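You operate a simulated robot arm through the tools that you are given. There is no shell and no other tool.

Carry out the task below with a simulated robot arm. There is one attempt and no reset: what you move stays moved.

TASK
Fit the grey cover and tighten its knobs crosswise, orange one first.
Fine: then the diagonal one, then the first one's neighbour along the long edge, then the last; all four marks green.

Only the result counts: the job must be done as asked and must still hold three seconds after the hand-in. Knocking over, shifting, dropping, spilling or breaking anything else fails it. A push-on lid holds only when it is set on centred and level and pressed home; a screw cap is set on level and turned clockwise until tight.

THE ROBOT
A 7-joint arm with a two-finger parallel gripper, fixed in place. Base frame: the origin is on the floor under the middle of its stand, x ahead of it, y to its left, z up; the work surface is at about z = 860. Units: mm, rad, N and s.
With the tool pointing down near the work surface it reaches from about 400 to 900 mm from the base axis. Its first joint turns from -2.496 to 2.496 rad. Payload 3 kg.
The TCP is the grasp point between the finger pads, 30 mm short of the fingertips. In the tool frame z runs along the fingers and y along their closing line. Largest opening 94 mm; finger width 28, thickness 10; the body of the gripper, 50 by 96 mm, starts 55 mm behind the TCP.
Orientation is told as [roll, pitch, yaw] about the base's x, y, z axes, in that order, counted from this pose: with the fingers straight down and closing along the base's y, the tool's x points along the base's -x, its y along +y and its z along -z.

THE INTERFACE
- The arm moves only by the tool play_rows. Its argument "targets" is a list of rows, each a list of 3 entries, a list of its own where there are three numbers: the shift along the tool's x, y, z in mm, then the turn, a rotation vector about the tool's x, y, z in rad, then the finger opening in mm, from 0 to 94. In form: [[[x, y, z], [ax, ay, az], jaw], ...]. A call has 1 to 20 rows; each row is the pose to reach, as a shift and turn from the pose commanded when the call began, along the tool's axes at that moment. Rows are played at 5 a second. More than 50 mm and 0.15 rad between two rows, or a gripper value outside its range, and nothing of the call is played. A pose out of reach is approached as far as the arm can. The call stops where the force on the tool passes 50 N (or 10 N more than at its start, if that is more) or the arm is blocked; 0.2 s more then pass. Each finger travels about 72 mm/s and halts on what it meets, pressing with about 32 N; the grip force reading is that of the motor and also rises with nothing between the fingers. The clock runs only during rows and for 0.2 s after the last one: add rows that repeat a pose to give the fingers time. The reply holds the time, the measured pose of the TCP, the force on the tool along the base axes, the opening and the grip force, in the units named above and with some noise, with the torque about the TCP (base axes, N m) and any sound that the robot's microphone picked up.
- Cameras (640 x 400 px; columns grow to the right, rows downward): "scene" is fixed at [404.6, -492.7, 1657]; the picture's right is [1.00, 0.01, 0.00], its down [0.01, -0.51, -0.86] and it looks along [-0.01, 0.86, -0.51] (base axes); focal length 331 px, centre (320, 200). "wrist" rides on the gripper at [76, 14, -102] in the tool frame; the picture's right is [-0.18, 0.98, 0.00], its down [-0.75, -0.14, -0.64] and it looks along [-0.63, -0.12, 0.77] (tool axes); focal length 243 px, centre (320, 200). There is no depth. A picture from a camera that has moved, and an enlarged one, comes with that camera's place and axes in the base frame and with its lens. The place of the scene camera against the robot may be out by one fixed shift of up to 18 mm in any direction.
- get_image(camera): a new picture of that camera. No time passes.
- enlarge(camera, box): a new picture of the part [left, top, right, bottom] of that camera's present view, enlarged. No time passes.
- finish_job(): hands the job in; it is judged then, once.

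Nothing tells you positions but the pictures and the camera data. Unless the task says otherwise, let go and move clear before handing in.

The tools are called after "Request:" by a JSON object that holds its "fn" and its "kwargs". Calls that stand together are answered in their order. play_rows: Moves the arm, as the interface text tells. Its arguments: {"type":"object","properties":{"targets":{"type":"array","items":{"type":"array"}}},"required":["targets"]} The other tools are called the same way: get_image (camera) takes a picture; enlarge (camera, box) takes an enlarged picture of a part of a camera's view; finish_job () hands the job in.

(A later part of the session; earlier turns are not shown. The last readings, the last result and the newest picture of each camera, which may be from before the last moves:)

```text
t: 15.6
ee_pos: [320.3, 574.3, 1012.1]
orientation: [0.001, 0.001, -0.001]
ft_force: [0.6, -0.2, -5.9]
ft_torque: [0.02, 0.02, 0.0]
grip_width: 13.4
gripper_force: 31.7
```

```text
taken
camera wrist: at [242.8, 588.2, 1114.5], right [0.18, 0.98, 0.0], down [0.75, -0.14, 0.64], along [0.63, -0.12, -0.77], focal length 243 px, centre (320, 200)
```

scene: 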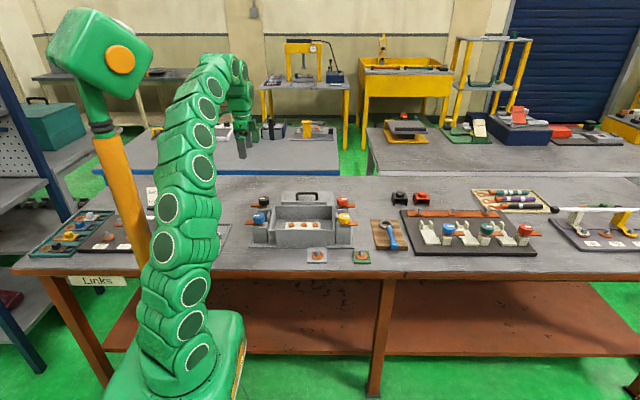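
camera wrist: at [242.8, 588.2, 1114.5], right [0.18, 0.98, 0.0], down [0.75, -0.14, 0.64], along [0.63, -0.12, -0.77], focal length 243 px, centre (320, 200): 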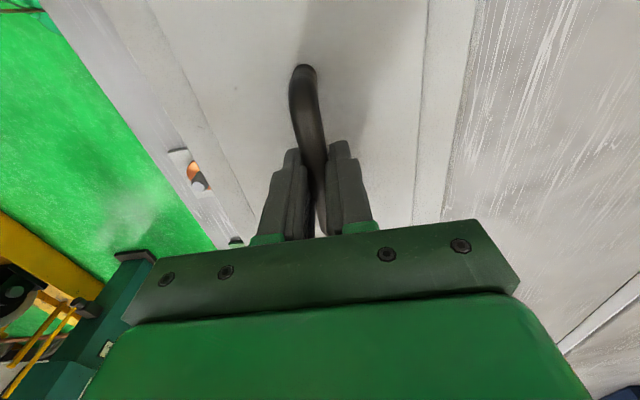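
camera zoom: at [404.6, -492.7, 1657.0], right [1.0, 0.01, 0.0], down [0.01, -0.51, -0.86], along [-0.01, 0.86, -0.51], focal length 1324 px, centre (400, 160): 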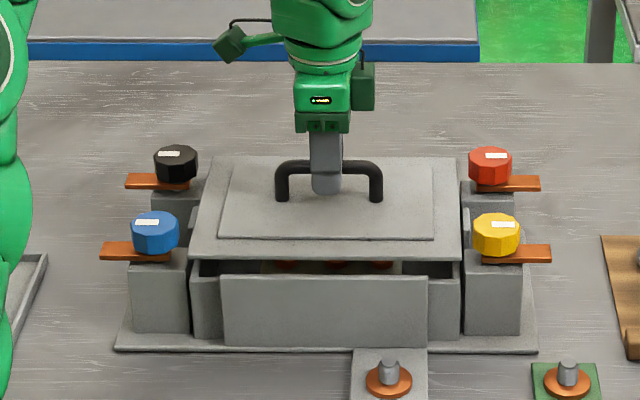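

The cover's front corners now line up with the housing to within a fraction of a millimetre. I lower slowly past the rib tops, watching the force.

Request:
{"fn": "play_rows", "kwargs": {"targets": [[[0, 0.5, 4], [0, 0, 0], 0], [[0, 0.5, 8], [0, 0, 0], 0], [[0, 0.5, 11], [0, 0, 0], 0], [[0, 0.5, 14], [0, 0, 0], 0], [[0, 0.5, 16], [0, 0, 0], 0], [[0, 0.5, 18], [0, 0, 0], 0], [[0, 0.5, 18], [0, 0, 0], 0]]}}

Request:
{"fn": "enlarge", "kwargs": {"camera": "scene", "box": [260, 210, 300, 235]}}

Request:
{"fn": "enlarge", "kwargs": {"camera": "scene", "box": [310, 210, 350, 235]}}

Request:
{"fn": "enlarge", "kwargs": {"camera": "scene", "box": [260, 195, 340, 245]}}

```text
t: 17.2
ee_pos: [318.1, 574.1, 995.0]
orientation: [0.001, 0.0, 0.0]
ft_force: [-0.8, 0.2, -5.6]
ft_torque: [0.02, -0.01, -0.01]
grip_width: 13.5
gripper_force: 32.2
```

```text
16.00 times, centred on (280, 222) of scene
camera zoom: at [404.6, -492.7, 1657.0], right [1.0, 0.01, 0.0], down [0.01, -0.51, -0.86], along [-0.01, 0.86, -0.51], focal length 5295 px, centre (960, -160)
```

zoom: 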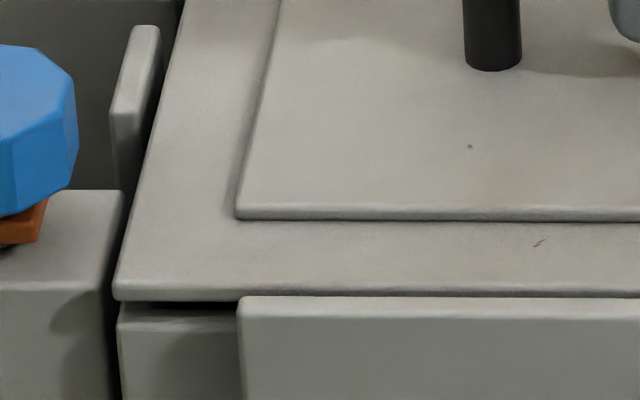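

```text
16.00 times, centred on (330, 222) of scene
camera zoom: at [404.6, -492.7, 1657.0], right [1.0, 0.01, 0.0], down [0.01, -0.51, -0.86], along [-0.01, 0.86, -0.51], focal length 5295 px, centre (160, -160)
```

zoom: 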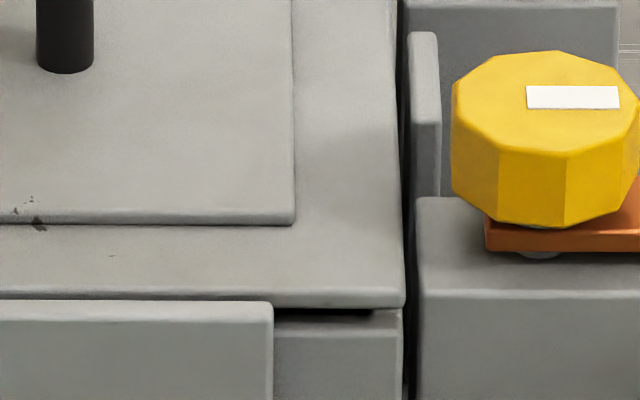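

```text
8.00 times, centred on (300, 220) of scene
camera zoom: at [404.6, -492.7, 1657.0], right [1.0, 0.01, 0.0], down [0.01, -0.51, -0.86], along [-0.01, 0.86, -0.51], focal length 2648 px, centre (480, 40)
```

zoom: 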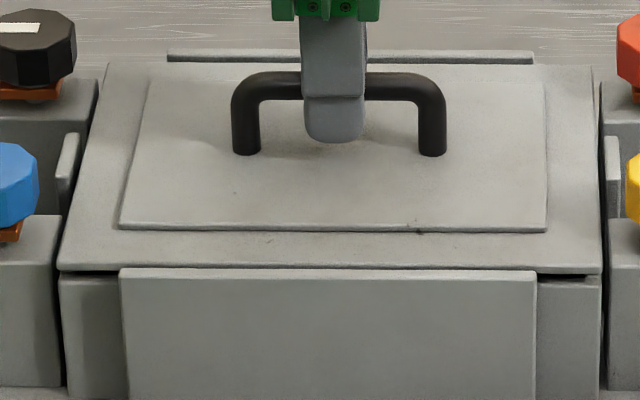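

The cover is inside the ribs, a few millimetres above the rim. I lower gently to contact.

Request:
{"fn": "play_rows", "kwargs": {"targets": [[[0, 0, 2], [0, 0, 0], 0], [[0, 0, 4], [0, 0, 0], 0], [[0, 0, 6], [0, 0, 0], 0], [[0, 0, 7], [0, 0, 0], 0], [[0, 0, 7], [0, 0, 0], 0]]}}

Request:
{"fn": "enlarge", "kwargs": {"camera": "scene", "box": [260, 195, 340, 245]}}

```text
t: 18.4
ee_pos: [318.8, 573.7, 989.9]
orientation: [0.0, -0.001, 0.002]
ft_force: [-1.3, -7.8, 26.9]
ft_torque: [-0.12, 0.36, -0.06]
grip_width: 13.4
gripper_force: 32.2
```

```text
8.00 times, centred on (300, 220) of scene
camera zoom: at [404.6, -492.7, 1657.0], right [1.0, 0.01, 0.0], down [0.01, -0.51, -0.86], along [-0.01, 0.86, -0.51], focal length 2648 px, centre (480, 40)
```

zoom: 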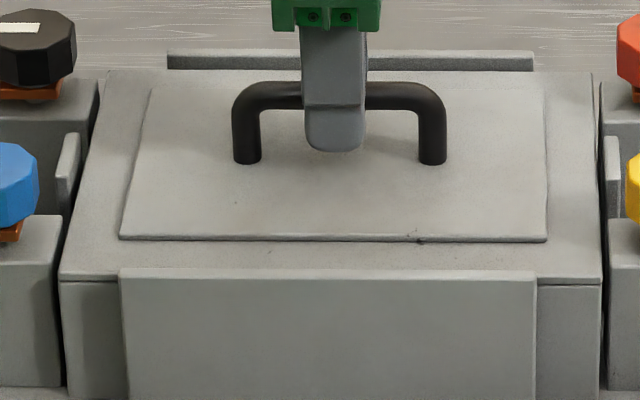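

The cover sits flush on the rim inside all ribs. I relax the press slightly, open the fingers, and rise clear.

Request:
{"fn": "play_rows", "kwargs": {"targets": [[[0, 0, -1.5], [0, 0, 0], 0], [[0, 0, -1.5], [0, 0, 0], 0], [[0, 0, -1.5], [0, 0, 0], 20], [[0, 0, -1.5], [0, 0, 0], 45], [[0, 0, -1.5], [0, 0, 0], 60], [[0, 0, -1.5], [0, 0, 0], 60]]}}

Request:
{"fn": "enlarge", "kwargs": {"camera": "scene", "box": [260, 195, 340, 245]}}

```text
t: 19.8
ee_pos: [319.6, 575.6, 988.8]
orientation: [0.0, 0.0, -0.001]
ft_force: [0.2, 0.6, 0.3]
ft_torque: [-0.02, 0.0, -0.02]
grip_width: 59.9
gripper_force: 0.1
```

```text
8.00 times, centred on (300, 220) of scene
camera zoom: at [404.6, -492.7, 1657.0], right [1.0, 0.01, 0.0], down [0.01, -0.51, -0.86], along [-0.01, 0.86, -0.51], focal length 2648 px, centre (480, 40)
```

zoom: 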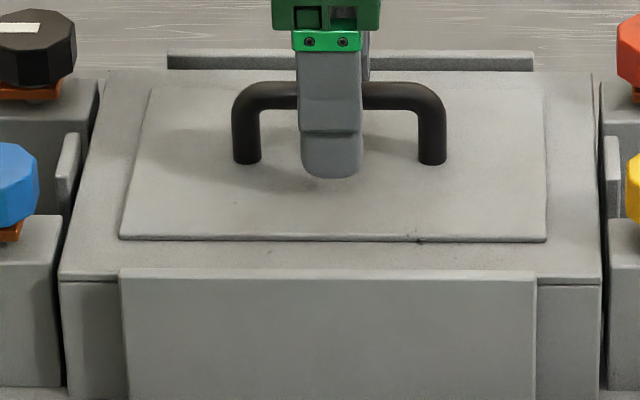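

Cover released and seated. I rise and move toward the +x end to look at the orange and yellow knobs.

Request:
{"fn": "play_rows", "kwargs": {"targets": [[[0, 0, -40], [0, 0, 0], 60], [[0, 0, -80], [0, 0, 0], 80], [[-20, 10, -110], [0, 0, 0], 94], [[-60, 25, -115], [0, 0, 0], 94], [[-90, 40, -115], [0, 0, 0], 94], [[-90, 40, -115], [0, 0, 0], 94]]}}

Request:
{"fn": "get_image", "kwargs": {"camera": "wrist"}}

Request:
{"fn": "enlarge", "kwargs": {"camera": "wrist", "box": [220, 130, 400, 242]}}

Request:
{"fn": "enlarge", "kwargs": {"camera": "scene", "box": [220, 170, 380, 270]}}

```text
t: 21.2
ee_pos: [410.4, 614.3, 1102.4]
orientation: [0.0, 0.0, 0.001]
ft_force: [0.6, -0.3, -0.5]
ft_torque: [0.01, 0.02, -0.02]
grip_width: 94.0
gripper_force: 0.0
```

```text
taken
camera wrist: at [333.5, 628.4, 1205.2], right [0.18, 0.98, 0.0], down [0.75, -0.14, 0.64], along [0.63, -0.12, -0.77], focal length 243 px, centre (320, 200)
```

wrist: 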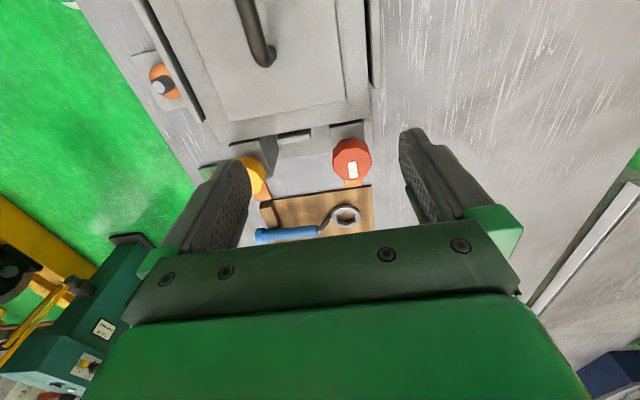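

```text
3.56 times, centred on (310, 186) of wrist
camera zoom: at [333.5, 628.4, 1205.2], right [0.18, 0.98, 0.0], down [0.75, -0.14, 0.64], along [0.63, -0.12, -0.77], focal length 863 px, centre (356, 250)
```

zoom: 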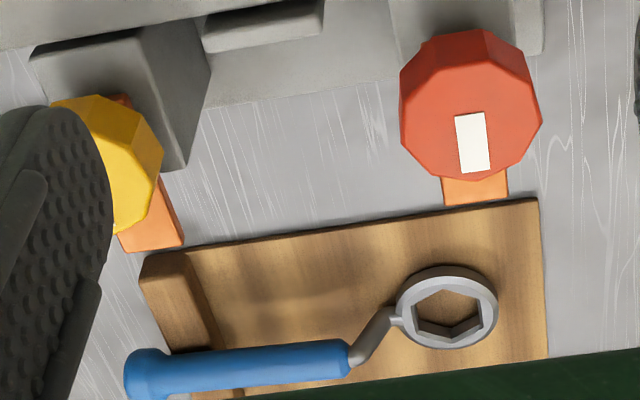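

```text
4.00 times, centred on (300, 220) of scene
camera zoom: at [404.6, -492.7, 1657.0], right [1.0, 0.01, 0.0], down [0.01, -0.51, -0.86], along [-0.01, 0.86, -0.51], focal length 1324 px, centre (400, 120)
```

zoom: 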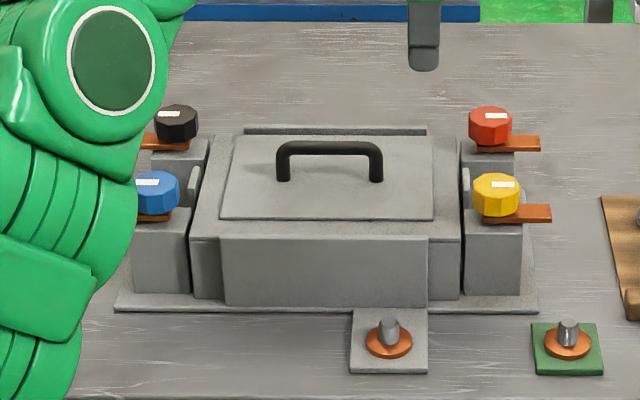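

Knob centres come out near x = 162 / 481 and y = 513 / 638, with tops at z≈972. I move above the orange knob and test how far the wrist can turn counter-clockwise in free space.

Request:
{"fn": "play_rows", "kwargs": {"targets": [[[-30, 10, 10], [0, 0, 0], 94], [[-60, 20, 25], [0, 0, 0], 94], [[-70.6, 24, 40], [0, 0, 0], 94], [[-70.6, 24, 40], [0, 0, -0.14], 94], [[-70.6, 24, 40], [0, 0, -0.28], 94], [[-70.6, 24, 40], [0, 0, -0.42], 94], [[-70.6, 24, 40], [0, 0, -0.56], 94], [[-70.6, 24, 40], [0, 0, -0.7], 94], [[-70.6, 24, 40], [0, 0, -0.84], 94], [[-70.6, 24, 40], [0, 0, -0.98], 94], [[-70.6, 24, 40], [0, 0, -1.12], 94], [[-70.6, 24, 40], [0, 0, -1.26], 94], [[-70.6, 24, 40], [0, 0, -1.4], 94], [[-70.6, 24, 40], [0, 0, -1.5], 94], [[-70.6, 24, 40], [0, 0, -1.5], 94]]}}

Request:
{"fn": "get_image", "kwargs": {"camera": "wrist"}}

Request:
{"fn": "enlarge", "kwargs": {"camera": "scene", "box": [280, 120, 400, 220]}}

```text
t: 24.4
ee_pos: [479.4, 638.0, 1065.4]
orientation: [0.0, 0.002, 1.502]
ft_force: [0.2, 0.3, -0.1]
ft_torque: [-0.02, 0.03, 0.03]
grip_width: 94.2
gripper_force: 0.0
```

```text
taken
camera wrist: at [459.5, 563.5, 1166.5], right [-0.97, 0.25, 0.0], down [0.19, 0.74, 0.64], along [0.16, 0.62, -0.77], focal length 243 px, centre (320, 200)
```

wrist: 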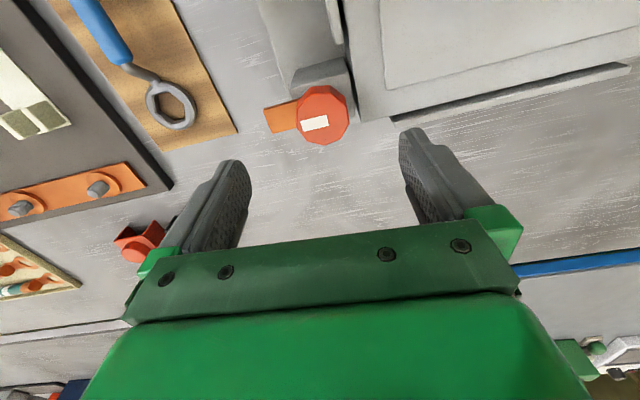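

```text
4.00 times, centred on (340, 170) of scene
camera zoom: at [404.6, -492.7, 1657.0], right [1.0, 0.01, 0.0], down [0.01, -0.51, -0.86], along [-0.01, 0.86, -0.51], focal length 1324 px, centre (240, 320)
```

zoom: 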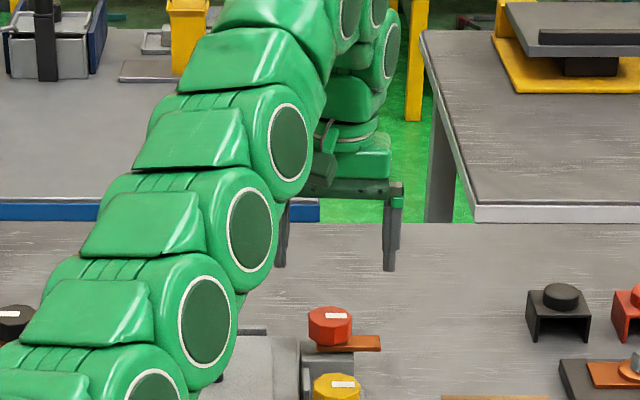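

The wrist reaches +1.5 rad fine. I zoom in on the orange knob and try to see its height and how the tab and post relate.

Request:
{"fn": "enlarge", "kwargs": {"camera": "wrist", "box": [240, 60, 400, 160]}}

Request:
{"fn": "enlarge", "kwargs": {"camera": "scene", "box": [325, 190, 365, 215]}}

Request:
{"fn": "enlarge", "kwargs": {"camera": "scene", "box": [325, 205, 365, 230]}}

```text
4.00 times, centred on (320, 110) of wrist
camera zoom: at [459.5, 563.5, 1166.5], right [-0.97, 0.25, 0.0], down [0.19, 0.74, 0.64], along [0.16, 0.62, -0.77], focal length 970 px, centre (320, 560)
```

zoom: 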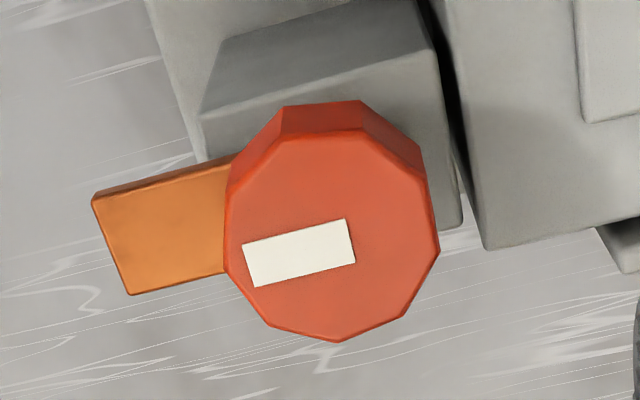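

```text
16.00 times, centred on (345, 202) of scene
camera zoom: at [404.6, -492.7, 1657.0], right [1.0, 0.01, 0.0], down [0.01, -0.51, -0.86], along [-0.01, 0.86, -0.51], focal length 5295 px, centre (-80, 160)
```

zoom: 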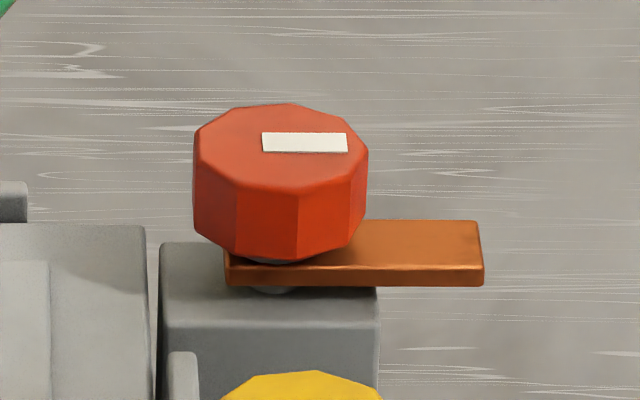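

```text
16.00 times, centred on (345, 218) of scene
camera zoom: at [404.6, -492.7, 1657.0], right [1.0, 0.01, 0.0], down [0.01, -0.51, -0.86], along [-0.01, 0.86, -0.51], focal length 5295 px, centre (-80, -80)
```

zoom: 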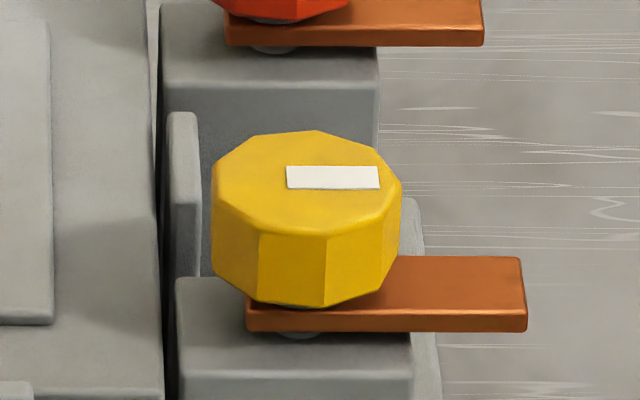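

The orange knob is a faceted 44 mm knob, with its top near z≈973 and the tab top near z≈943. I descend with open fingers so the tips end near z≈950, above the tab, then check before closing.

Request:
{"fn": "play_rows", "kwargs": {"targets": [[[0, 1, 30], [0, 0, 0], 94], [[0, 1, 55], [0, 0, 0], 94], [[0, 1, 70], [0, 0, 0], 94], [[0, 1, 80], [0, 0, 0], 94], [[0, 1, 84], [0, 0, 0], 94], [[0, 1, 84], [0, 0, 0], 94]]}}

Request:
{"fn": "get_image", "kwargs": {"camera": "wrist"}}

Request:
{"fn": "enlarge", "kwargs": {"camera": "scene", "box": [310, 170, 374, 210]}}

```text
t: 25.8
ee_pos: [478.5, 638.6, 981.5]
orientation: [-0.003, -0.003, 1.499]
ft_force: [-3.5, -4.8, 37.7]
ft_torque: [-0.36, -1.76, -0.39]
grip_width: 92.8
gripper_force: 0.0
```

```text
taken
camera wrist: at [458.3, 563.2, 1083.6], right [-0.97, 0.25, 0.0], down [0.19, 0.74, 0.64], along [0.17, 0.62, -0.76], focal length 243 px, centre (320, 200)
```

wrist: 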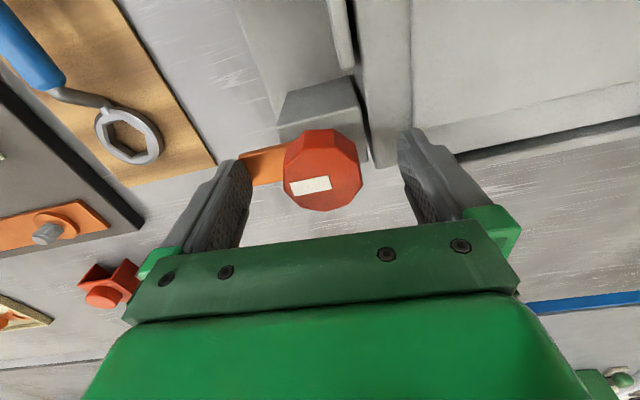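

```text
10.00 times, centred on (342, 190) of scene
camera zoom: at [404.6, -492.7, 1657.0], right [1.0, 0.01, 0.0], down [0.01, -0.51, -0.86], along [-0.01, 0.86, -0.51], focal length 3310 px, centre (100, 300)
```

zoom: 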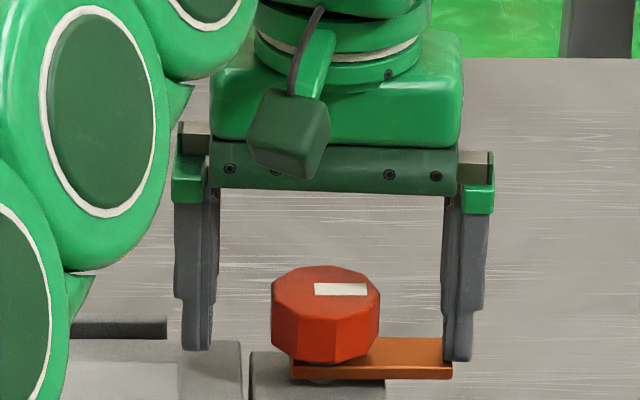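

The +x fingertip landed on the tab (it is higher than I estimated, top ≈951), so I back up right away and re-measure the knob.

Request:
{"fn": "play_rows", "kwargs": {"targets": [[[0, 0, -4], [0, 0, 0], 94], [[0, 0, -7], [0, 0, 0], 94], [[0, 0, -7], [0, 0, 0], 94]]}}

Request:
{"fn": "enlarge", "kwargs": {"camera": "wrist", "box": [220, 110, 420, 235]}}

Request:
{"fn": "enlarge", "kwargs": {"camera": "scene", "box": [310, 175, 374, 215]}}

```text
t: 26.6
ee_pos: [477.6, 637.9, 987.2]
orientation: [0.0, 0.0, 1.498]
ft_force: [1.1, -0.6, 0.2]
ft_torque: [0.01, 0.02, 0.01]
grip_width: 93.8
gripper_force: 0.0
```

```text
3.20 times, centred on (320, 172) of wrist
camera zoom: at [458.2, 563.5, 1088.9], right [-0.97, 0.25, 0.0], down [0.19, 0.74, 0.64], along [0.16, 0.62, -0.77], focal length 776 px, centre (320, 288)
```

zoom: 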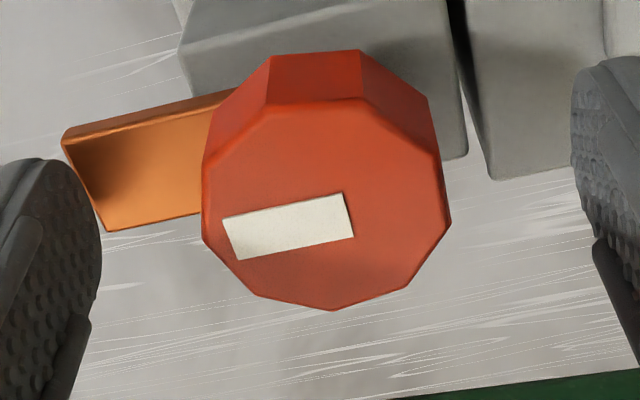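

```text
10.00 times, centred on (342, 195) of scene
camera zoom: at [404.6, -492.7, 1657.0], right [1.0, 0.01, 0.0], down [0.01, -0.51, -0.86], along [-0.01, 0.86, -0.51], focal length 3310 px, centre (100, 250)
```

zoom: 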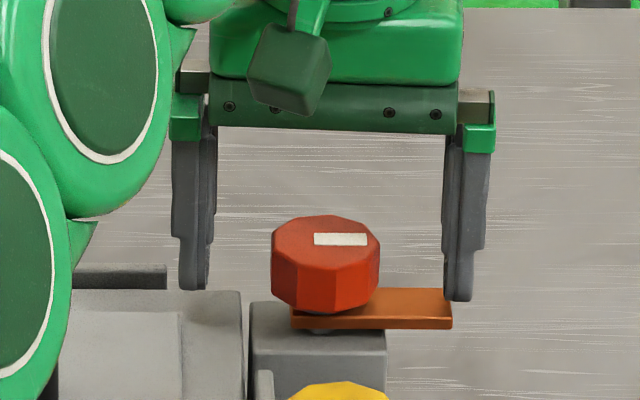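

The gripper is centred on the orange knob within about 1 mm, with the tips about 5 mm above the tab. I nudge 1 mm toward −x and close on the knob.

Request:
{"fn": "play_rows", "kwargs": {"targets": [[[0, 1.0, 0], [0, 0, 0], 94], [[0, 1.0, 0], [0, 0, 0], 70], [[0, 1.0, 0], [0, 0, 0], 50], [[0, 1.0, 0], [0, 0, 0], 30], [[0, 1.0, 0], [0, 0, 0], 30], [[0, 1.0, 0], [0, 0, 0], 30]]}}

Request:
{"fn": "get_image", "kwargs": {"camera": "wrist"}}

Request:
{"fn": "enlarge", "kwargs": {"camera": "scene", "box": [310, 175, 374, 215]}}

```text
t: 28.0
ee_pos: [478.0, 638.4, 988.5]
orientation: [-0.002, -0.001, 1.499]
ft_force: [5.1, 2.0, -2.3]
ft_torque: [0.07, -0.1, 0.01]
grip_width: 43.0
gripper_force: 45.0
```

```text
taken
camera wrist: at [457.5, 563.7, 1089.2], right [-0.97, 0.25, 0.0], down [0.19, 0.74, 0.64], along [0.16, 0.62, -0.77], focal length 243 px, centre (320, 200)
```

wrist: 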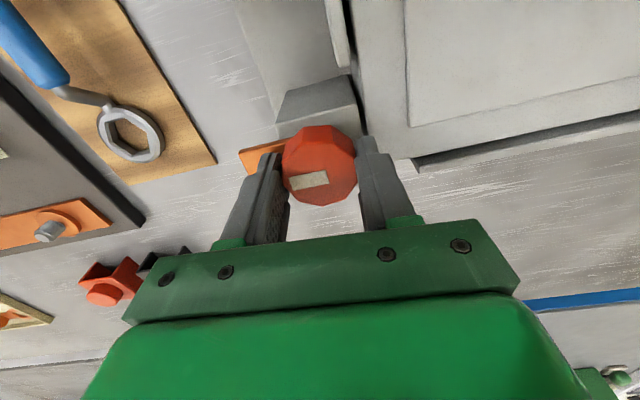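

```text
10.00 times, centred on (342, 195) of scene
camera zoom: at [404.6, -492.7, 1657.0], right [1.0, 0.01, 0.0], down [0.01, -0.51, -0.86], along [-0.01, 0.86, -0.51], focal length 3310 px, centre (100, 250)
```

zoom: 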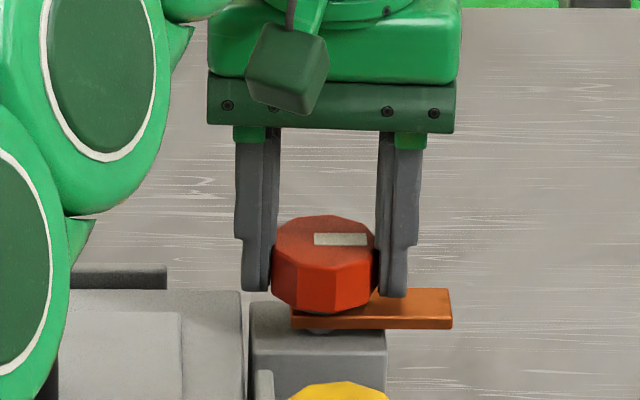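

Gripped at 43 mm with small side force. I start turning clockwise in small steps and watch the torque.

Request:
{"fn": "play_rows", "kwargs": {"targets": [[[0, 0, 0], [0, 0, 0.1], 30], [[0, 0, 0], [0, 0, 0.2], 30], [[0, 0, 0], [0, 0, 0.3], 30], [[0, 0, 0], [0, 0, 0.4], 30], [[0, 0, 0], [0, 0, 0.5], 30], [[0, 0, 0], [0, 0, 0.5], 30]]}}

Request:
{"fn": "enlarge", "kwargs": {"camera": "wrist", "box": [220, 100, 420, 225]}}

Request:
{"fn": "enlarge", "kwargs": {"camera": "scene", "box": [310, 175, 374, 215]}}

```text
t: 29.4
ee_pos: [476.4, 638.1, 986.4]
orientation: [0.0, 0.002, 0.997]
ft_force: [21.4, 1.9, -11.7]
ft_torque: [0.03, -0.49, 0.04]
grip_width: 42.9
gripper_force: 45.2
```

```text
3.20 times, centred on (320, 162) of wrist
camera zoom: at [424.6, 582.0, 1088.8], right [-0.73, 0.69, 0.0], down [0.53, 0.56, 0.64], along [0.44, 0.47, -0.77], focal length 776 px, centre (320, 320)
```

zoom: 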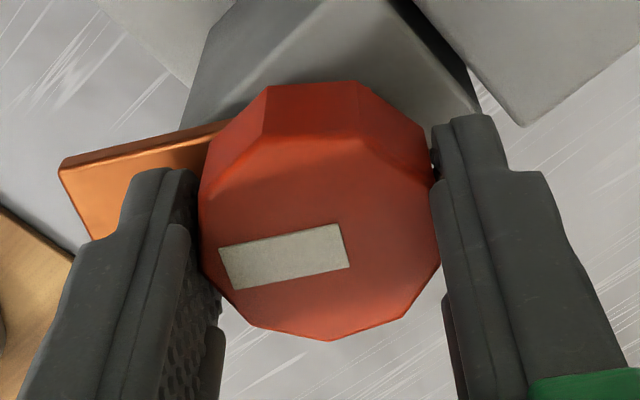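

```text
10.00 times, centred on (342, 195) of scene
camera zoom: at [404.6, -492.7, 1657.0], right [1.0, 0.01, 0.0], down [0.01, -0.51, -0.86], along [-0.01, 0.86, -0.51], focal length 3310 px, centre (100, 250)
```

zoom: 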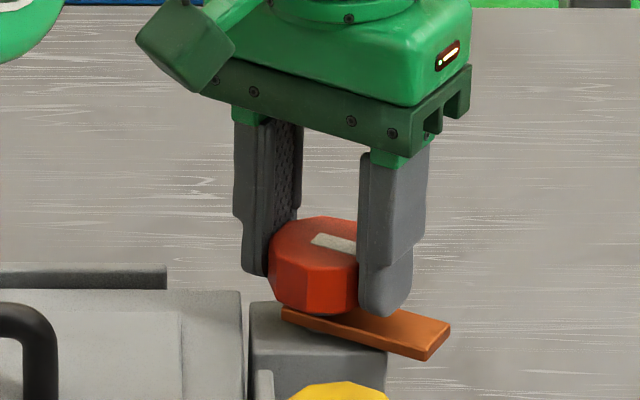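

The knob and its tab turn together and the knob draws down slightly (pull of ~12 N, side force 21 N). I correct the centring and follow the thread downward while continuing.

Request:
{"fn": "play_rows", "kwargs": {"targets": [[[-0.7, -1.1, 0.8], [0, 0, 0], 30], [[-0.7, -1.1, 1.0], [0, 0, 0.1], 30], [[-0.7, -1.1, 1.15], [0, 0, 0.2], 30], [[-0.7, -1.1, 1.3], [0, 0, 0.3], 30], [[-0.7, -1.1, 1.5], [0, 0, 0.4], 30], [[-0.7, -1.1, 1.6], [0, 0, 0.5], 30], [[-0.7, -1.1, 1.6], [0, 0, 0.5], 30]]}}

Request:
{"fn": "enlarge", "kwargs": {"camera": "scene", "box": [310, 175, 374, 215]}}

```text
t: 31.0
ee_pos: [477.8, 638.0, 986.5]
orientation: [-0.001, 0.0, 0.497]
ft_force: [-9.1, -47.5, 9.2]
ft_torque: [-0.98, 0.39, 0.05]
grip_width: 42.8
gripper_force: 45.0
```

```text
10.00 times, centred on (342, 195) of scene
camera zoom: at [404.6, -492.7, 1657.0], right [1.0, 0.01, 0.0], down [0.01, -0.51, -0.86], along [-0.01, 0.86, -0.51], focal length 3310 px, centre (100, 250)
```

zoom: 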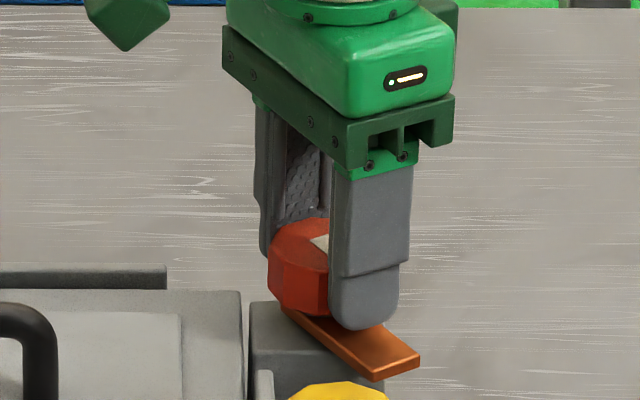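

Side force grew to −47 N in y: the knob axis lies about 3 mm further toward −y than my centre. I shift to relieve it and check before continuing.

Request:
{"fn": "play_rows", "kwargs": {"targets": [[[0.9, -1.2, -0.3], [0, 0, 0], 30], [[1.7, -2.4, -0.5], [0, 0, 0], 30], [[1.7, -2.4, -0.5], [0, 0, 0], 30]]}}

Request:
{"fn": "enlarge", "kwargs": {"camera": "wrist", "box": [220, 100, 420, 225]}}

```text
t: 31.8
ee_pos: [478.9, 637.7, 986.7]
orientation: [0.003, -0.004, 0.502]
ft_force: [18.9, 13.4, -15.5]
ft_torque: [0.58, -0.76, 0.07]
grip_width: 42.6
gripper_force: 45.0
```

```text
3.20 times, centred on (320, 162) of wrist
camera zoom: at [404.6, 612.9, 1087.9], right [-0.31, 0.95, 0.0], down [0.73, 0.24, 0.64], along [0.61, 0.2, -0.77], focal length 776 px, centre (320, 320)
```

zoom: 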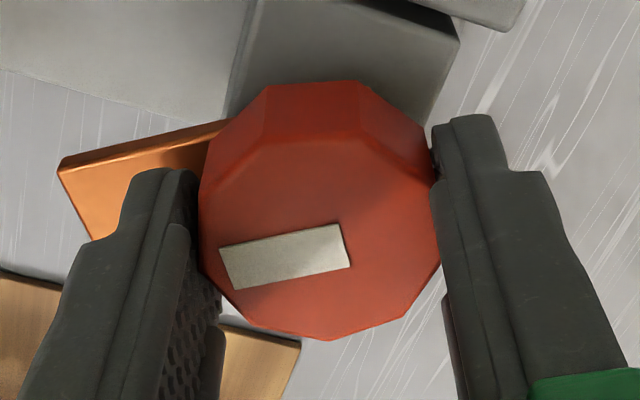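

The move overshot slightly but shows the stiffness (~20 N/mm sideways). I apply a small counter-correction and continue turning in shorter segments.

Request:
{"fn": "play_rows", "kwargs": {"targets": [[[-1.0, 0.1, 0.3], [0, 0, 0], 30], [[-1.0, 0.1, 0.4], [0, 0, 0.08], 30], [[-1.0, 0.1, 0.5], [0, 0, 0.16], 30], [[-1.0, 0.1, 0.6], [0, 0, 0.24], 30], [[-1.0, 0.1, 0.6], [0, 0, 0.24], 30]]}}

```text
t: 33.0
ee_pos: [478.8, 637.1, 985.7]
orientation: [0.001, 0.0, 0.259]
ft_force: [-0.4, 17.0, 2.6]
ft_torque: [0.18, 0.17, -0.01]
grip_width: 43.0
gripper_force: 44.9
```

Request:
{"fn": "play_rows", "kwargs": {"targets": [[[-0.1, 0.5, 0], [0, 0, 0.08], 30], [[-0.1, 0.5, 0.1], [0, 0, 0.16], 30], [[-0.1, 0.5, 0.2], [0, 0, 0.24], 30], [[-0.1, 0.5, 0.3], [0, 0, 0.32], 30], [[-0.1, 0.5, 0.4], [0, 0, 0.4], 30], [[-0.1, 0.5, 0.4], [0, 0, 0.4], 30]]}}

Request:
{"fn": "enlarge", "kwargs": {"camera": "scene", "box": [310, 175, 374, 215]}}

```text
t: 34.4
ee_pos: [478.4, 635.2, 985.3]
orientation: [-0.001, 0.002, -0.142]
ft_force: [-15.6, -7.5, 15.3]
ft_torque: [-0.24, 0.27, -0.05]
grip_width: 42.8
gripper_force: 45.5
```

```text
10.00 times, centred on (342, 195) of scene
camera zoom: at [404.6, -492.7, 1657.0], right [1.0, 0.01, 0.0], down [0.01, -0.51, -0.86], along [-0.01, 0.86, -0.51], focal length 3310 px, centre (100, 250)
```

zoom: 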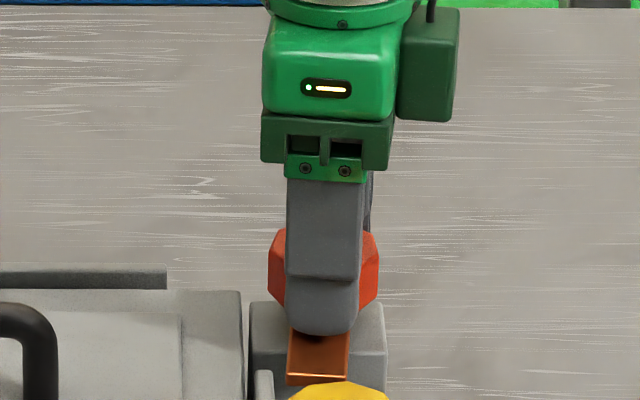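

The tab now points toward −y, halfway round. I correct the small offsets and continue clockwise.

Request:
{"fn": "play_rows", "kwargs": {"targets": [[[0.55, -0.4, -0.2], [0, 0, 0.08], 30], [[0.55, -0.4, -0.2], [0, 0, 0.16], 30], [[0.55, -0.4, -0.2], [0, 0, 0.24], 30], [[0.55, -0.4, -0.2], [0, 0, 0.32], 30], [[0.55, -0.4, -0.2], [0, 0, 0.4], 30], [[0.55, -0.4, -0.2], [0, 0, 0.4], 30]]}}

```text
t: 35.8
ee_pos: [479.4, 635.0, 983.9]
orientation: [-0.004, 0.0, -0.54]
ft_force: [-15.6, -23.0, -6.4]
ft_torque: [-0.34, 0.11, 0.05]
grip_width: 43.1
gripper_force: 45.5
```

Request:
{"fn": "play_rows", "kwargs": {"targets": [[[0.05, -1.0, 0.1], [0, 0, 0], 30], [[0.05, -1.0, 0.2], [0, 0, 0.08], 30], [[0.05, -1.0, 0.3], [0, 0, 0.16], 30], [[0.05, -1.0, 0.4], [0, 0, 0.24], 30], [[0.05, -1.0, 0.5], [0, 0, 0.32], 30], [[0.05, -1.0, 0.6], [0, 0, 0.4], 30], [[0.05, -1.0, 0.6], [0, 0, 0.4], 30]]}}

Request:
{"fn": "enlarge", "kwargs": {"camera": "scene", "box": [310, 175, 374, 215]}}

Request:
{"fn": "enlarge", "kwargs": {"camera": "wrist", "box": [220, 100, 420, 225]}}

```text
t: 37.4
ee_pos: [477.7, 635.3, 984.8]
orientation: [-0.001, -0.001, -0.941]
ft_force: [-15.6, -28.1, -25.7]
ft_torque: [-0.24, 0.16, 0.07]
grip_width: 42.8
gripper_force: 45.5
```

```text
10.00 times, centred on (342, 195) of scene
camera zoom: at [404.6, -492.7, 1657.0], right [1.0, 0.01, 0.0], down [0.01, -0.51, -0.86], along [-0.01, 0.86, -0.51], focal length 3310 px, centre (100, 250)
```

zoom: 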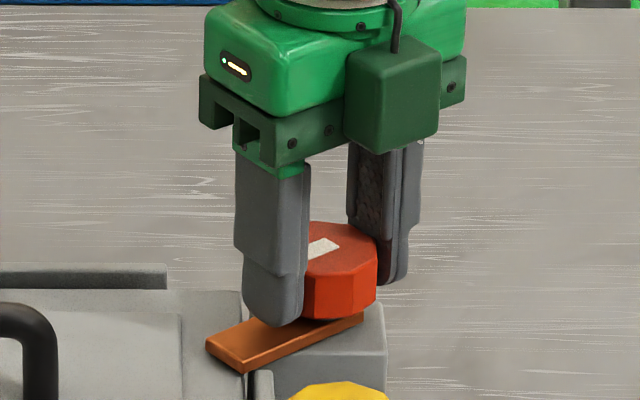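

```text
3.20 times, centred on (320, 162) of wrist
camera zoom: at [444.2, 705.3, 1086.2], right [0.9, 0.43, 0.0], down [0.33, -0.69, 0.64], along [0.28, -0.58, -0.77], focal length 776 px, centre (320, 320)
```

zoom: 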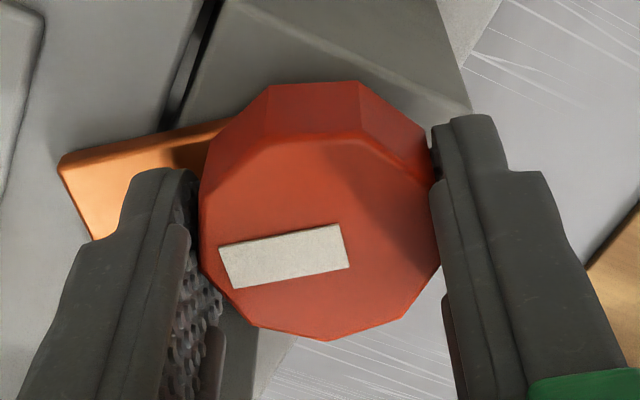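

The tab is swinging over the cover edge now. I relieve forces and go on turning.

Request:
{"fn": "play_rows", "kwargs": {"targets": [[[-0.45, -1.0, 0.5], [0, 0, 0], 30], [[-0.45, -1.0, 0.6], [0, 0, 0.08], 30], [[-0.45, -1.0, 0.7], [0, 0, 0.16], 30], [[-0.45, -1.0, 0.8], [0, 0, 0.24], 30], [[-0.45, -1.0, 0.9], [0, 0, 0.32], 30], [[-0.45, -1.0, 0.9], [0, 0, 0.32], 30]]}}

Request:
{"fn": "enlarge", "kwargs": {"camera": "scene", "box": [310, 175, 374, 215]}}

```text
t: 38.8
ee_pos: [477.3, 634.2, 983.1]
orientation: [0.0, 0.003, -1.26]
ft_force: [-13.3, -8.6, -10.5]
ft_torque: [0.09, 0.33, 0.01]
grip_width: 42.7
gripper_force: 45.1
```

```text
10.00 times, centred on (342, 195) of scene
camera zoom: at [404.6, -492.7, 1657.0], right [1.0, 0.01, 0.0], down [0.01, -0.51, -0.86], along [-0.01, 0.86, -0.51], focal length 3310 px, centre (100, 250)
```

zoom: 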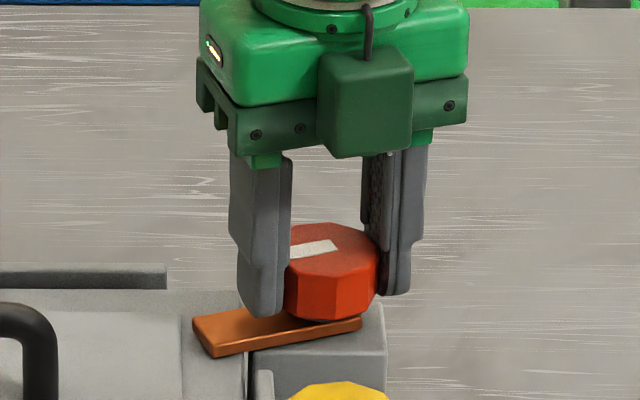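

Request:
{"fn": "play_rows", "kwargs": {"targets": [[[-0.1, -0.5, 0.3], [0, 0, 0.08], 30], [[-0.1, -0.5, 0.4], [0, 0, 0.16], 30], [[-0.1, -0.5, 0.5], [0, 0, 0.24], 30], [[-0.1, -0.5, 0.6], [0, 0, 0.32], 30], [[-0.1, -0.5, 0.6], [0, 0, 0.32], 30]]}}

Request:
{"fn": "enlarge", "kwargs": {"camera": "scene", "box": [310, 175, 374, 215]}}

Request:
{"fn": "enlarge", "kwargs": {"camera": "wrist", "box": [220, 100, 420, 225]}}

```text
t: 40.0
ee_pos: [477.5, 636.0, 984.1]
orientation: [0.0, 0.001, -1.582]
ft_force: [-5.5, 17.1, -7.0]
ft_torque: [0.54, 0.1, -0.05]
grip_width: 42.4
gripper_force: 45.5
```

```text
10.00 times, centred on (342, 195) of scene
camera zoom: at [404.6, -492.7, 1657.0], right [1.0, 0.01, 0.0], down [0.01, -0.51, -0.86], along [-0.01, 0.86, -0.51], focal length 3310 px, centre (100, 250)
```

zoom: 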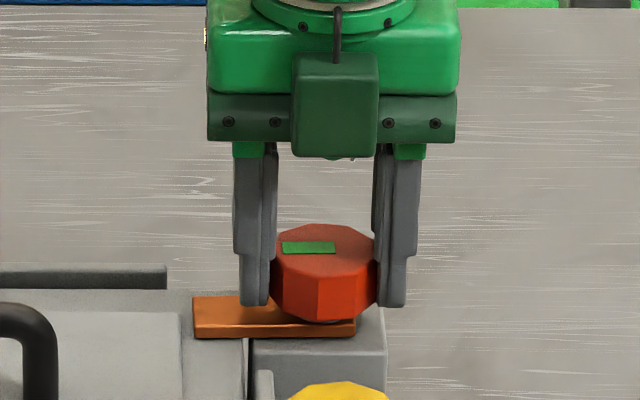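

```text
3.20 times, centred on (320, 162) of wrist
camera zoom: at [491.1, 710.9, 1085.7], right [0.98, -0.19, 0.0], down [-0.15, -0.75, 0.64], along [-0.12, -0.63, -0.77], focal length 776 px, centre (320, 320)
```

zoom: 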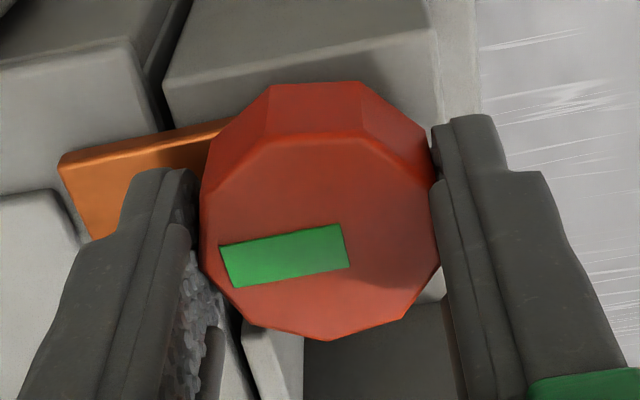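

The orange mark has turned green and its tab lies across the cover. I add a small extra turn (to the full half-turn) to make sure it is firmly set, watching torque.

Request:
{"fn": "play_rows", "kwargs": {"targets": [[[0.5, -0.2, 0.1], [0, 0, 0.0], 30], [[0.5, -0.2, 0.15], [0, 0, 0.03], 30], [[0.5, -0.2, 0.2], [0, 0, 0.06], 30], [[0.5, -0.2, 0.2], [0, 0, 0.06], 30]]}}

Request:
{"fn": "enlarge", "kwargs": {"camera": "wrist", "box": [220, 100, 420, 225]}}

```text
t: 41.0
ee_pos: [477.3, 634.0, 983.8]
orientation: [0.0, 0.001, -1.641]
ft_force: [-14.8, -0.7, 9.6]
ft_torque: [-0.28, 0.19, 0.47]
grip_width: 43.0
gripper_force: 45.2
```

```text
3.20 times, centred on (320, 162) of wrist
camera zoom: at [495.6, 709.6, 1085.5], right [0.97, -0.25, 0.0], down [-0.19, -0.74, 0.64], along [-0.16, -0.62, -0.77], focal length 776 px, centre (320, 320)
```

zoom: 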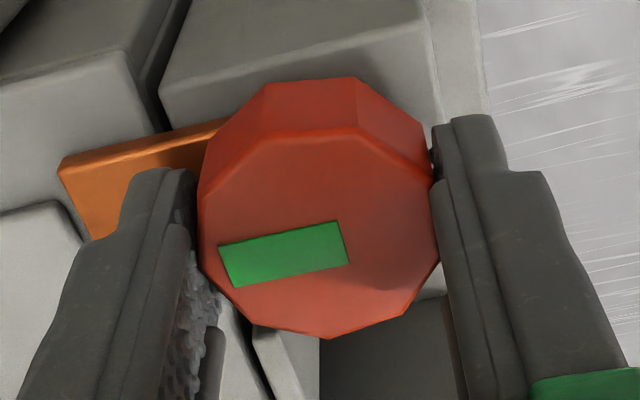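

Torque resistance shows the orange knob is tight and green. I release and rise clear, then check.

Request:
{"fn": "play_rows", "kwargs": {"targets": [[[0, 0, 0], [0, 0, 0.06], 50], [[0, 0, 0], [0, 0, 0], 70], [[0, 0, 0], [0, 0, 0], 94], [[0, 0, 0], [0, 0, 0], 94], [[0, 0, -30], [0, 0, 0], 94], [[0, 0, -60], [0, 0, 0], 94], [[0, 0, -86], [0, 0, 0], 94], [[0, 0, -86], [0, 0, 0], 94]]}}

Request:
{"fn": "enlarge", "kwargs": {"camera": "scene", "box": [220, 170, 380, 270]}}

Request:
{"fn": "get_image", "kwargs": {"camera": "wrist"}}

```text
t: 42.8
ee_pos: [477.0, 635.1, 1069.6]
orientation: [0.0, 0.0, -1.64]
ft_force: [0.0, 0.1, -0.3]
ft_torque: [0.01, 0.04, -0.02]
grip_width: 93.8
gripper_force: 0.0
```

```text
4.00 times, centred on (300, 220) of scene
camera zoom: at [404.6, -492.7, 1657.0], right [1.0, 0.01, 0.0], down [0.01, -0.51, -0.86], along [-0.01, 0.86, -0.51], focal length 1324 px, centre (400, 120)
```

zoom: 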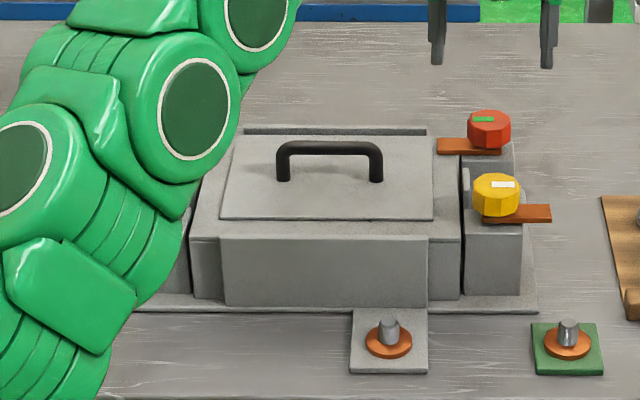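

```text
taken
camera wrist: at [495.7, 710.5, 1171.3], right [0.97, -0.25, 0.0], down [-0.19, -0.74, 0.64], along [-0.16, -0.62, -0.77], focal length 243 px, centre (320, 200)
```

wrist: 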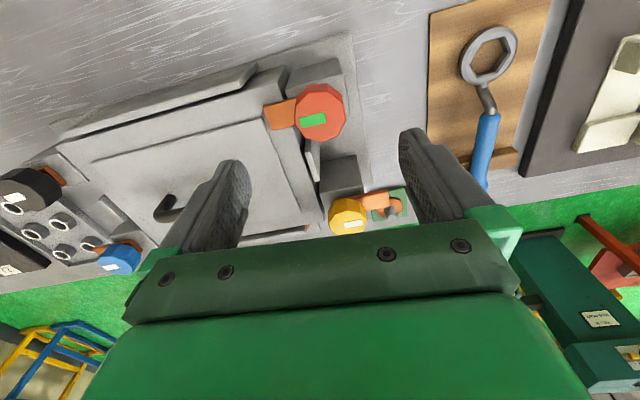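

Orange holds green. I move across at a safe height toward the blue knob, turning the wrist back counter-clockwise.

Request:
{"fn": "play_rows", "kwargs": {"targets": [[[-11.8, -25.5, 0], [0, 0, -0.14], 94], [[-23.6, -51, 0], [0, 0, -0.28], 94], [[-35.4, -76.5, 0], [0, 0, -0.42], 94], [[-47.2, -102, 0], [0, 0, -0.56], 94], [[-59, -127.5, 0], [0, 0, -0.7], 94], [[-70.8, -153, 0], [0, 0, -0.84], 94], [[-82.6, -178.5, 0], [0, 0, -0.98], 94], [[-94.4, -204, 0], [0, 0, -1.12], 94], [[-106.2, -229.5, 0], [0, 0, -1.26], 94], [[-118, -255, 0], [0, 0, -1.4], 94], [[-129.8, -280.5, 0], [0, 0, -1.54], 94], [[-141.5, -305.9, 0], [0, 0, -1.68], 94], [[-141.5, -305.9, 0], [0, 0, -1.68], 94]]}}

Request:
{"fn": "get_image", "kwargs": {"camera": "wrist"}}

```text
t: 45.8
ee_pos: [177.7, 513.2, 1031.7]
orientation: [-0.055, 0.075, -0.005]
ft_force: [-0.5, 0.1, 0.1]
ft_torque: [0.02, 0.0, 0.0]
grip_width: 94.1
gripper_force: 0.0
stopped in row 13: the arm was blocked; the commanded pose is now the measured one
```

```text
taken
camera wrist: at [108.8, 533.6, 1137.9], right [0.18, 0.98, -0.07], down [0.8, -0.11, 0.59], along [0.57, -0.16, -0.8], focal length 243 px, centre (320, 200)
```

wrist: 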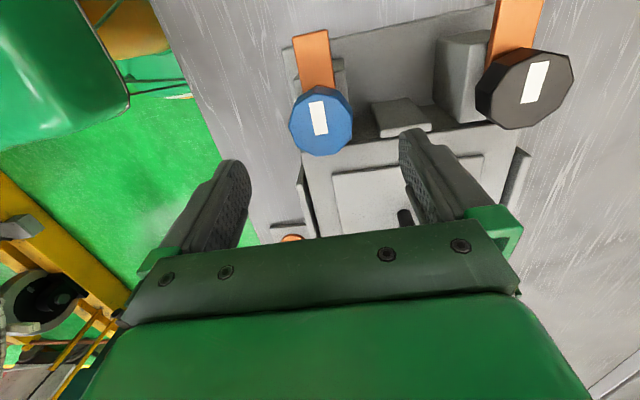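

The arm reports being blocked near the blue knob, slightly tilted, with no contact force. I look at the scene to see what is limiting it.

Request:
{"fn": "get_image", "kwargs": {"camera": "scene"}}

Request:
{"fn": "enlarge", "kwargs": {"camera": "scene", "box": [120, 60, 340, 260]}}

```text
taken
```

scene: 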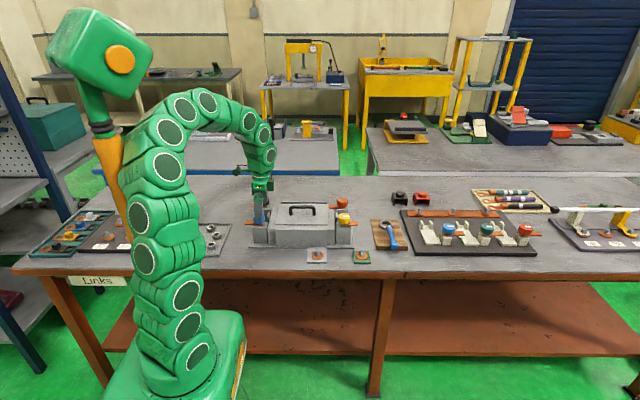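

```text
2.00 times, centred on (230, 160) of scene
camera zoom: at [404.6, -492.7, 1657.0], right [1.0, 0.01, 0.0], down [0.01, -0.51, -0.86], along [-0.01, 0.86, -0.51], focal length 662 px, centre (500, 280)
```

zoom: 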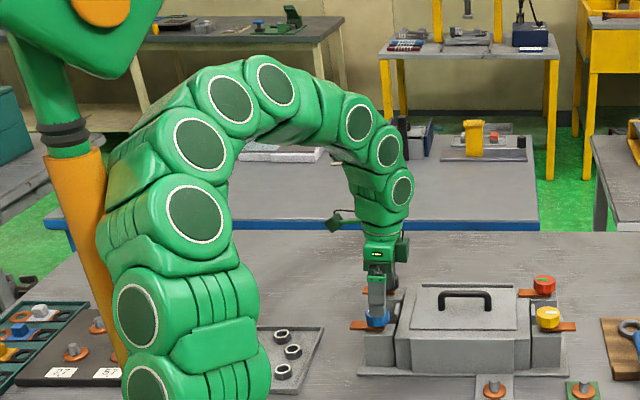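

Nothing was pushed (zero tool force), but the pose got tilted. I back out along the path and restore the level orientation before thinking about another arm posture.

Request:
{"fn": "play_rows", "kwargs": {"targets": [[[-20, 8, -15], [-0.02, -0.025, 0], 94], [[-40, 16, -30], [-0.04, -0.055, 0], 94], [[-60, 22, -40], [-0.055, -0.075, -0.005], 94], [[-60, 22, -40], [-0.055, -0.075, -0.005], 94]]}}

Request:
{"fn": "enlarge", "kwargs": {"camera": "scene", "box": [80, 60, 300, 260]}}

```text
t: 46.8
ee_pos: [238.2, 537.3, 1068.1]
orientation: [0.0, -0.005, 0.009]
ft_force: [0.6, 0.3, 0.1]
ft_torque: [-0.02, 0.01, 0.02]
grip_width: 93.9
gripper_force: 0.1
```

```text
2.00 times, centred on (190, 160) of scene
camera zoom: at [404.6, -492.7, 1657.0], right [1.0, 0.01, 0.0], down [0.01, -0.51, -0.86], along [-0.01, 0.86, -0.51], focal length 662 px, centre (580, 280)
```

zoom: 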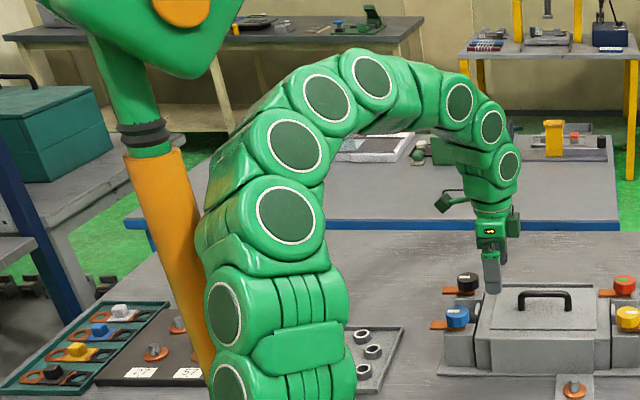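

The arm leans close to the orange mast at the left, which probably blocked its elbow. I test in free space how the elbow shifts when I turn the wrist clockwise.

Request:
{"fn": "play_rows", "kwargs": {"targets": [[[0, 0, 0], [0, 0, 0.14], 94], [[0, 0, 0], [0, 0, 0.28], 94], [[0, 0, 0], [0, 0, 0.42], 94], [[0, 0, 0], [0, 0, 0.56], 94], [[0, 0, 0], [0, 0, 0.7], 94], [[0, 0, 0], [0, 0, 0.84], 94], [[0, 0, 0], [0, 0, 0.98], 94], [[0, 0, 0], [0, 0, 1.12], 94], [[0, 0, 0], [0, 0, 1.26], 94], [[0, 0, 0], [0, 0, 1.4], 94], [[0, 0, 0], [0, 0, 1.4], 94]]}}

Request:
{"fn": "enlarge", "kwargs": {"camera": "scene", "box": [30, 60, 350, 260]}}

Request:
{"fn": "get_image", "kwargs": {"camera": "wrist"}}

```text
t: 49.2
ee_pos: [238.4, 538.4, 1066.8]
orientation: [0.004, 0.002, -1.394]
ft_force: [0.9, -0.6, 0.5]
ft_torque: [-0.02, 0.0, 0.02]
grip_width: 94.2
gripper_force: 0.0
```

```text
2.00 times, centred on (190, 160) of scene
camera zoom: at [404.6, -492.7, 1657.0], right [1.0, 0.01, 0.0], down [0.01, -0.51, -0.86], along [-0.01, 0.86, -0.51], focal length 662 px, centre (580, 280)
```

zoom: 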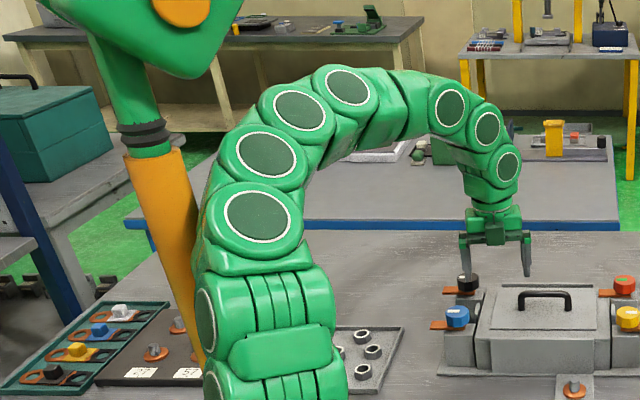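

```text
taken
camera wrist: at [238.9, 615.1, 1169.1], right [1.0, -0.01, 0.0], down [-0.01, -0.77, 0.64], along [0.0, -0.64, -0.77], focal length 243 px, centre (320, 200)
```

wrist: 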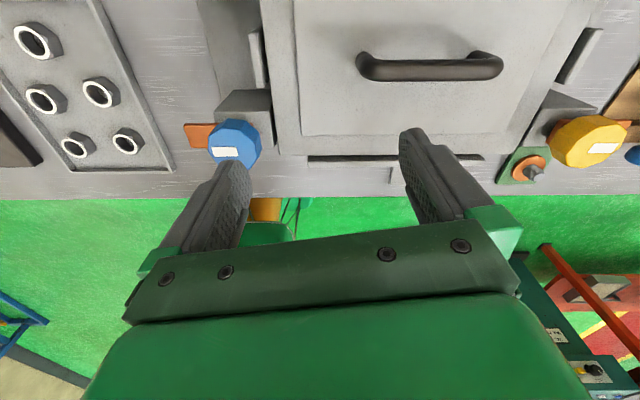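

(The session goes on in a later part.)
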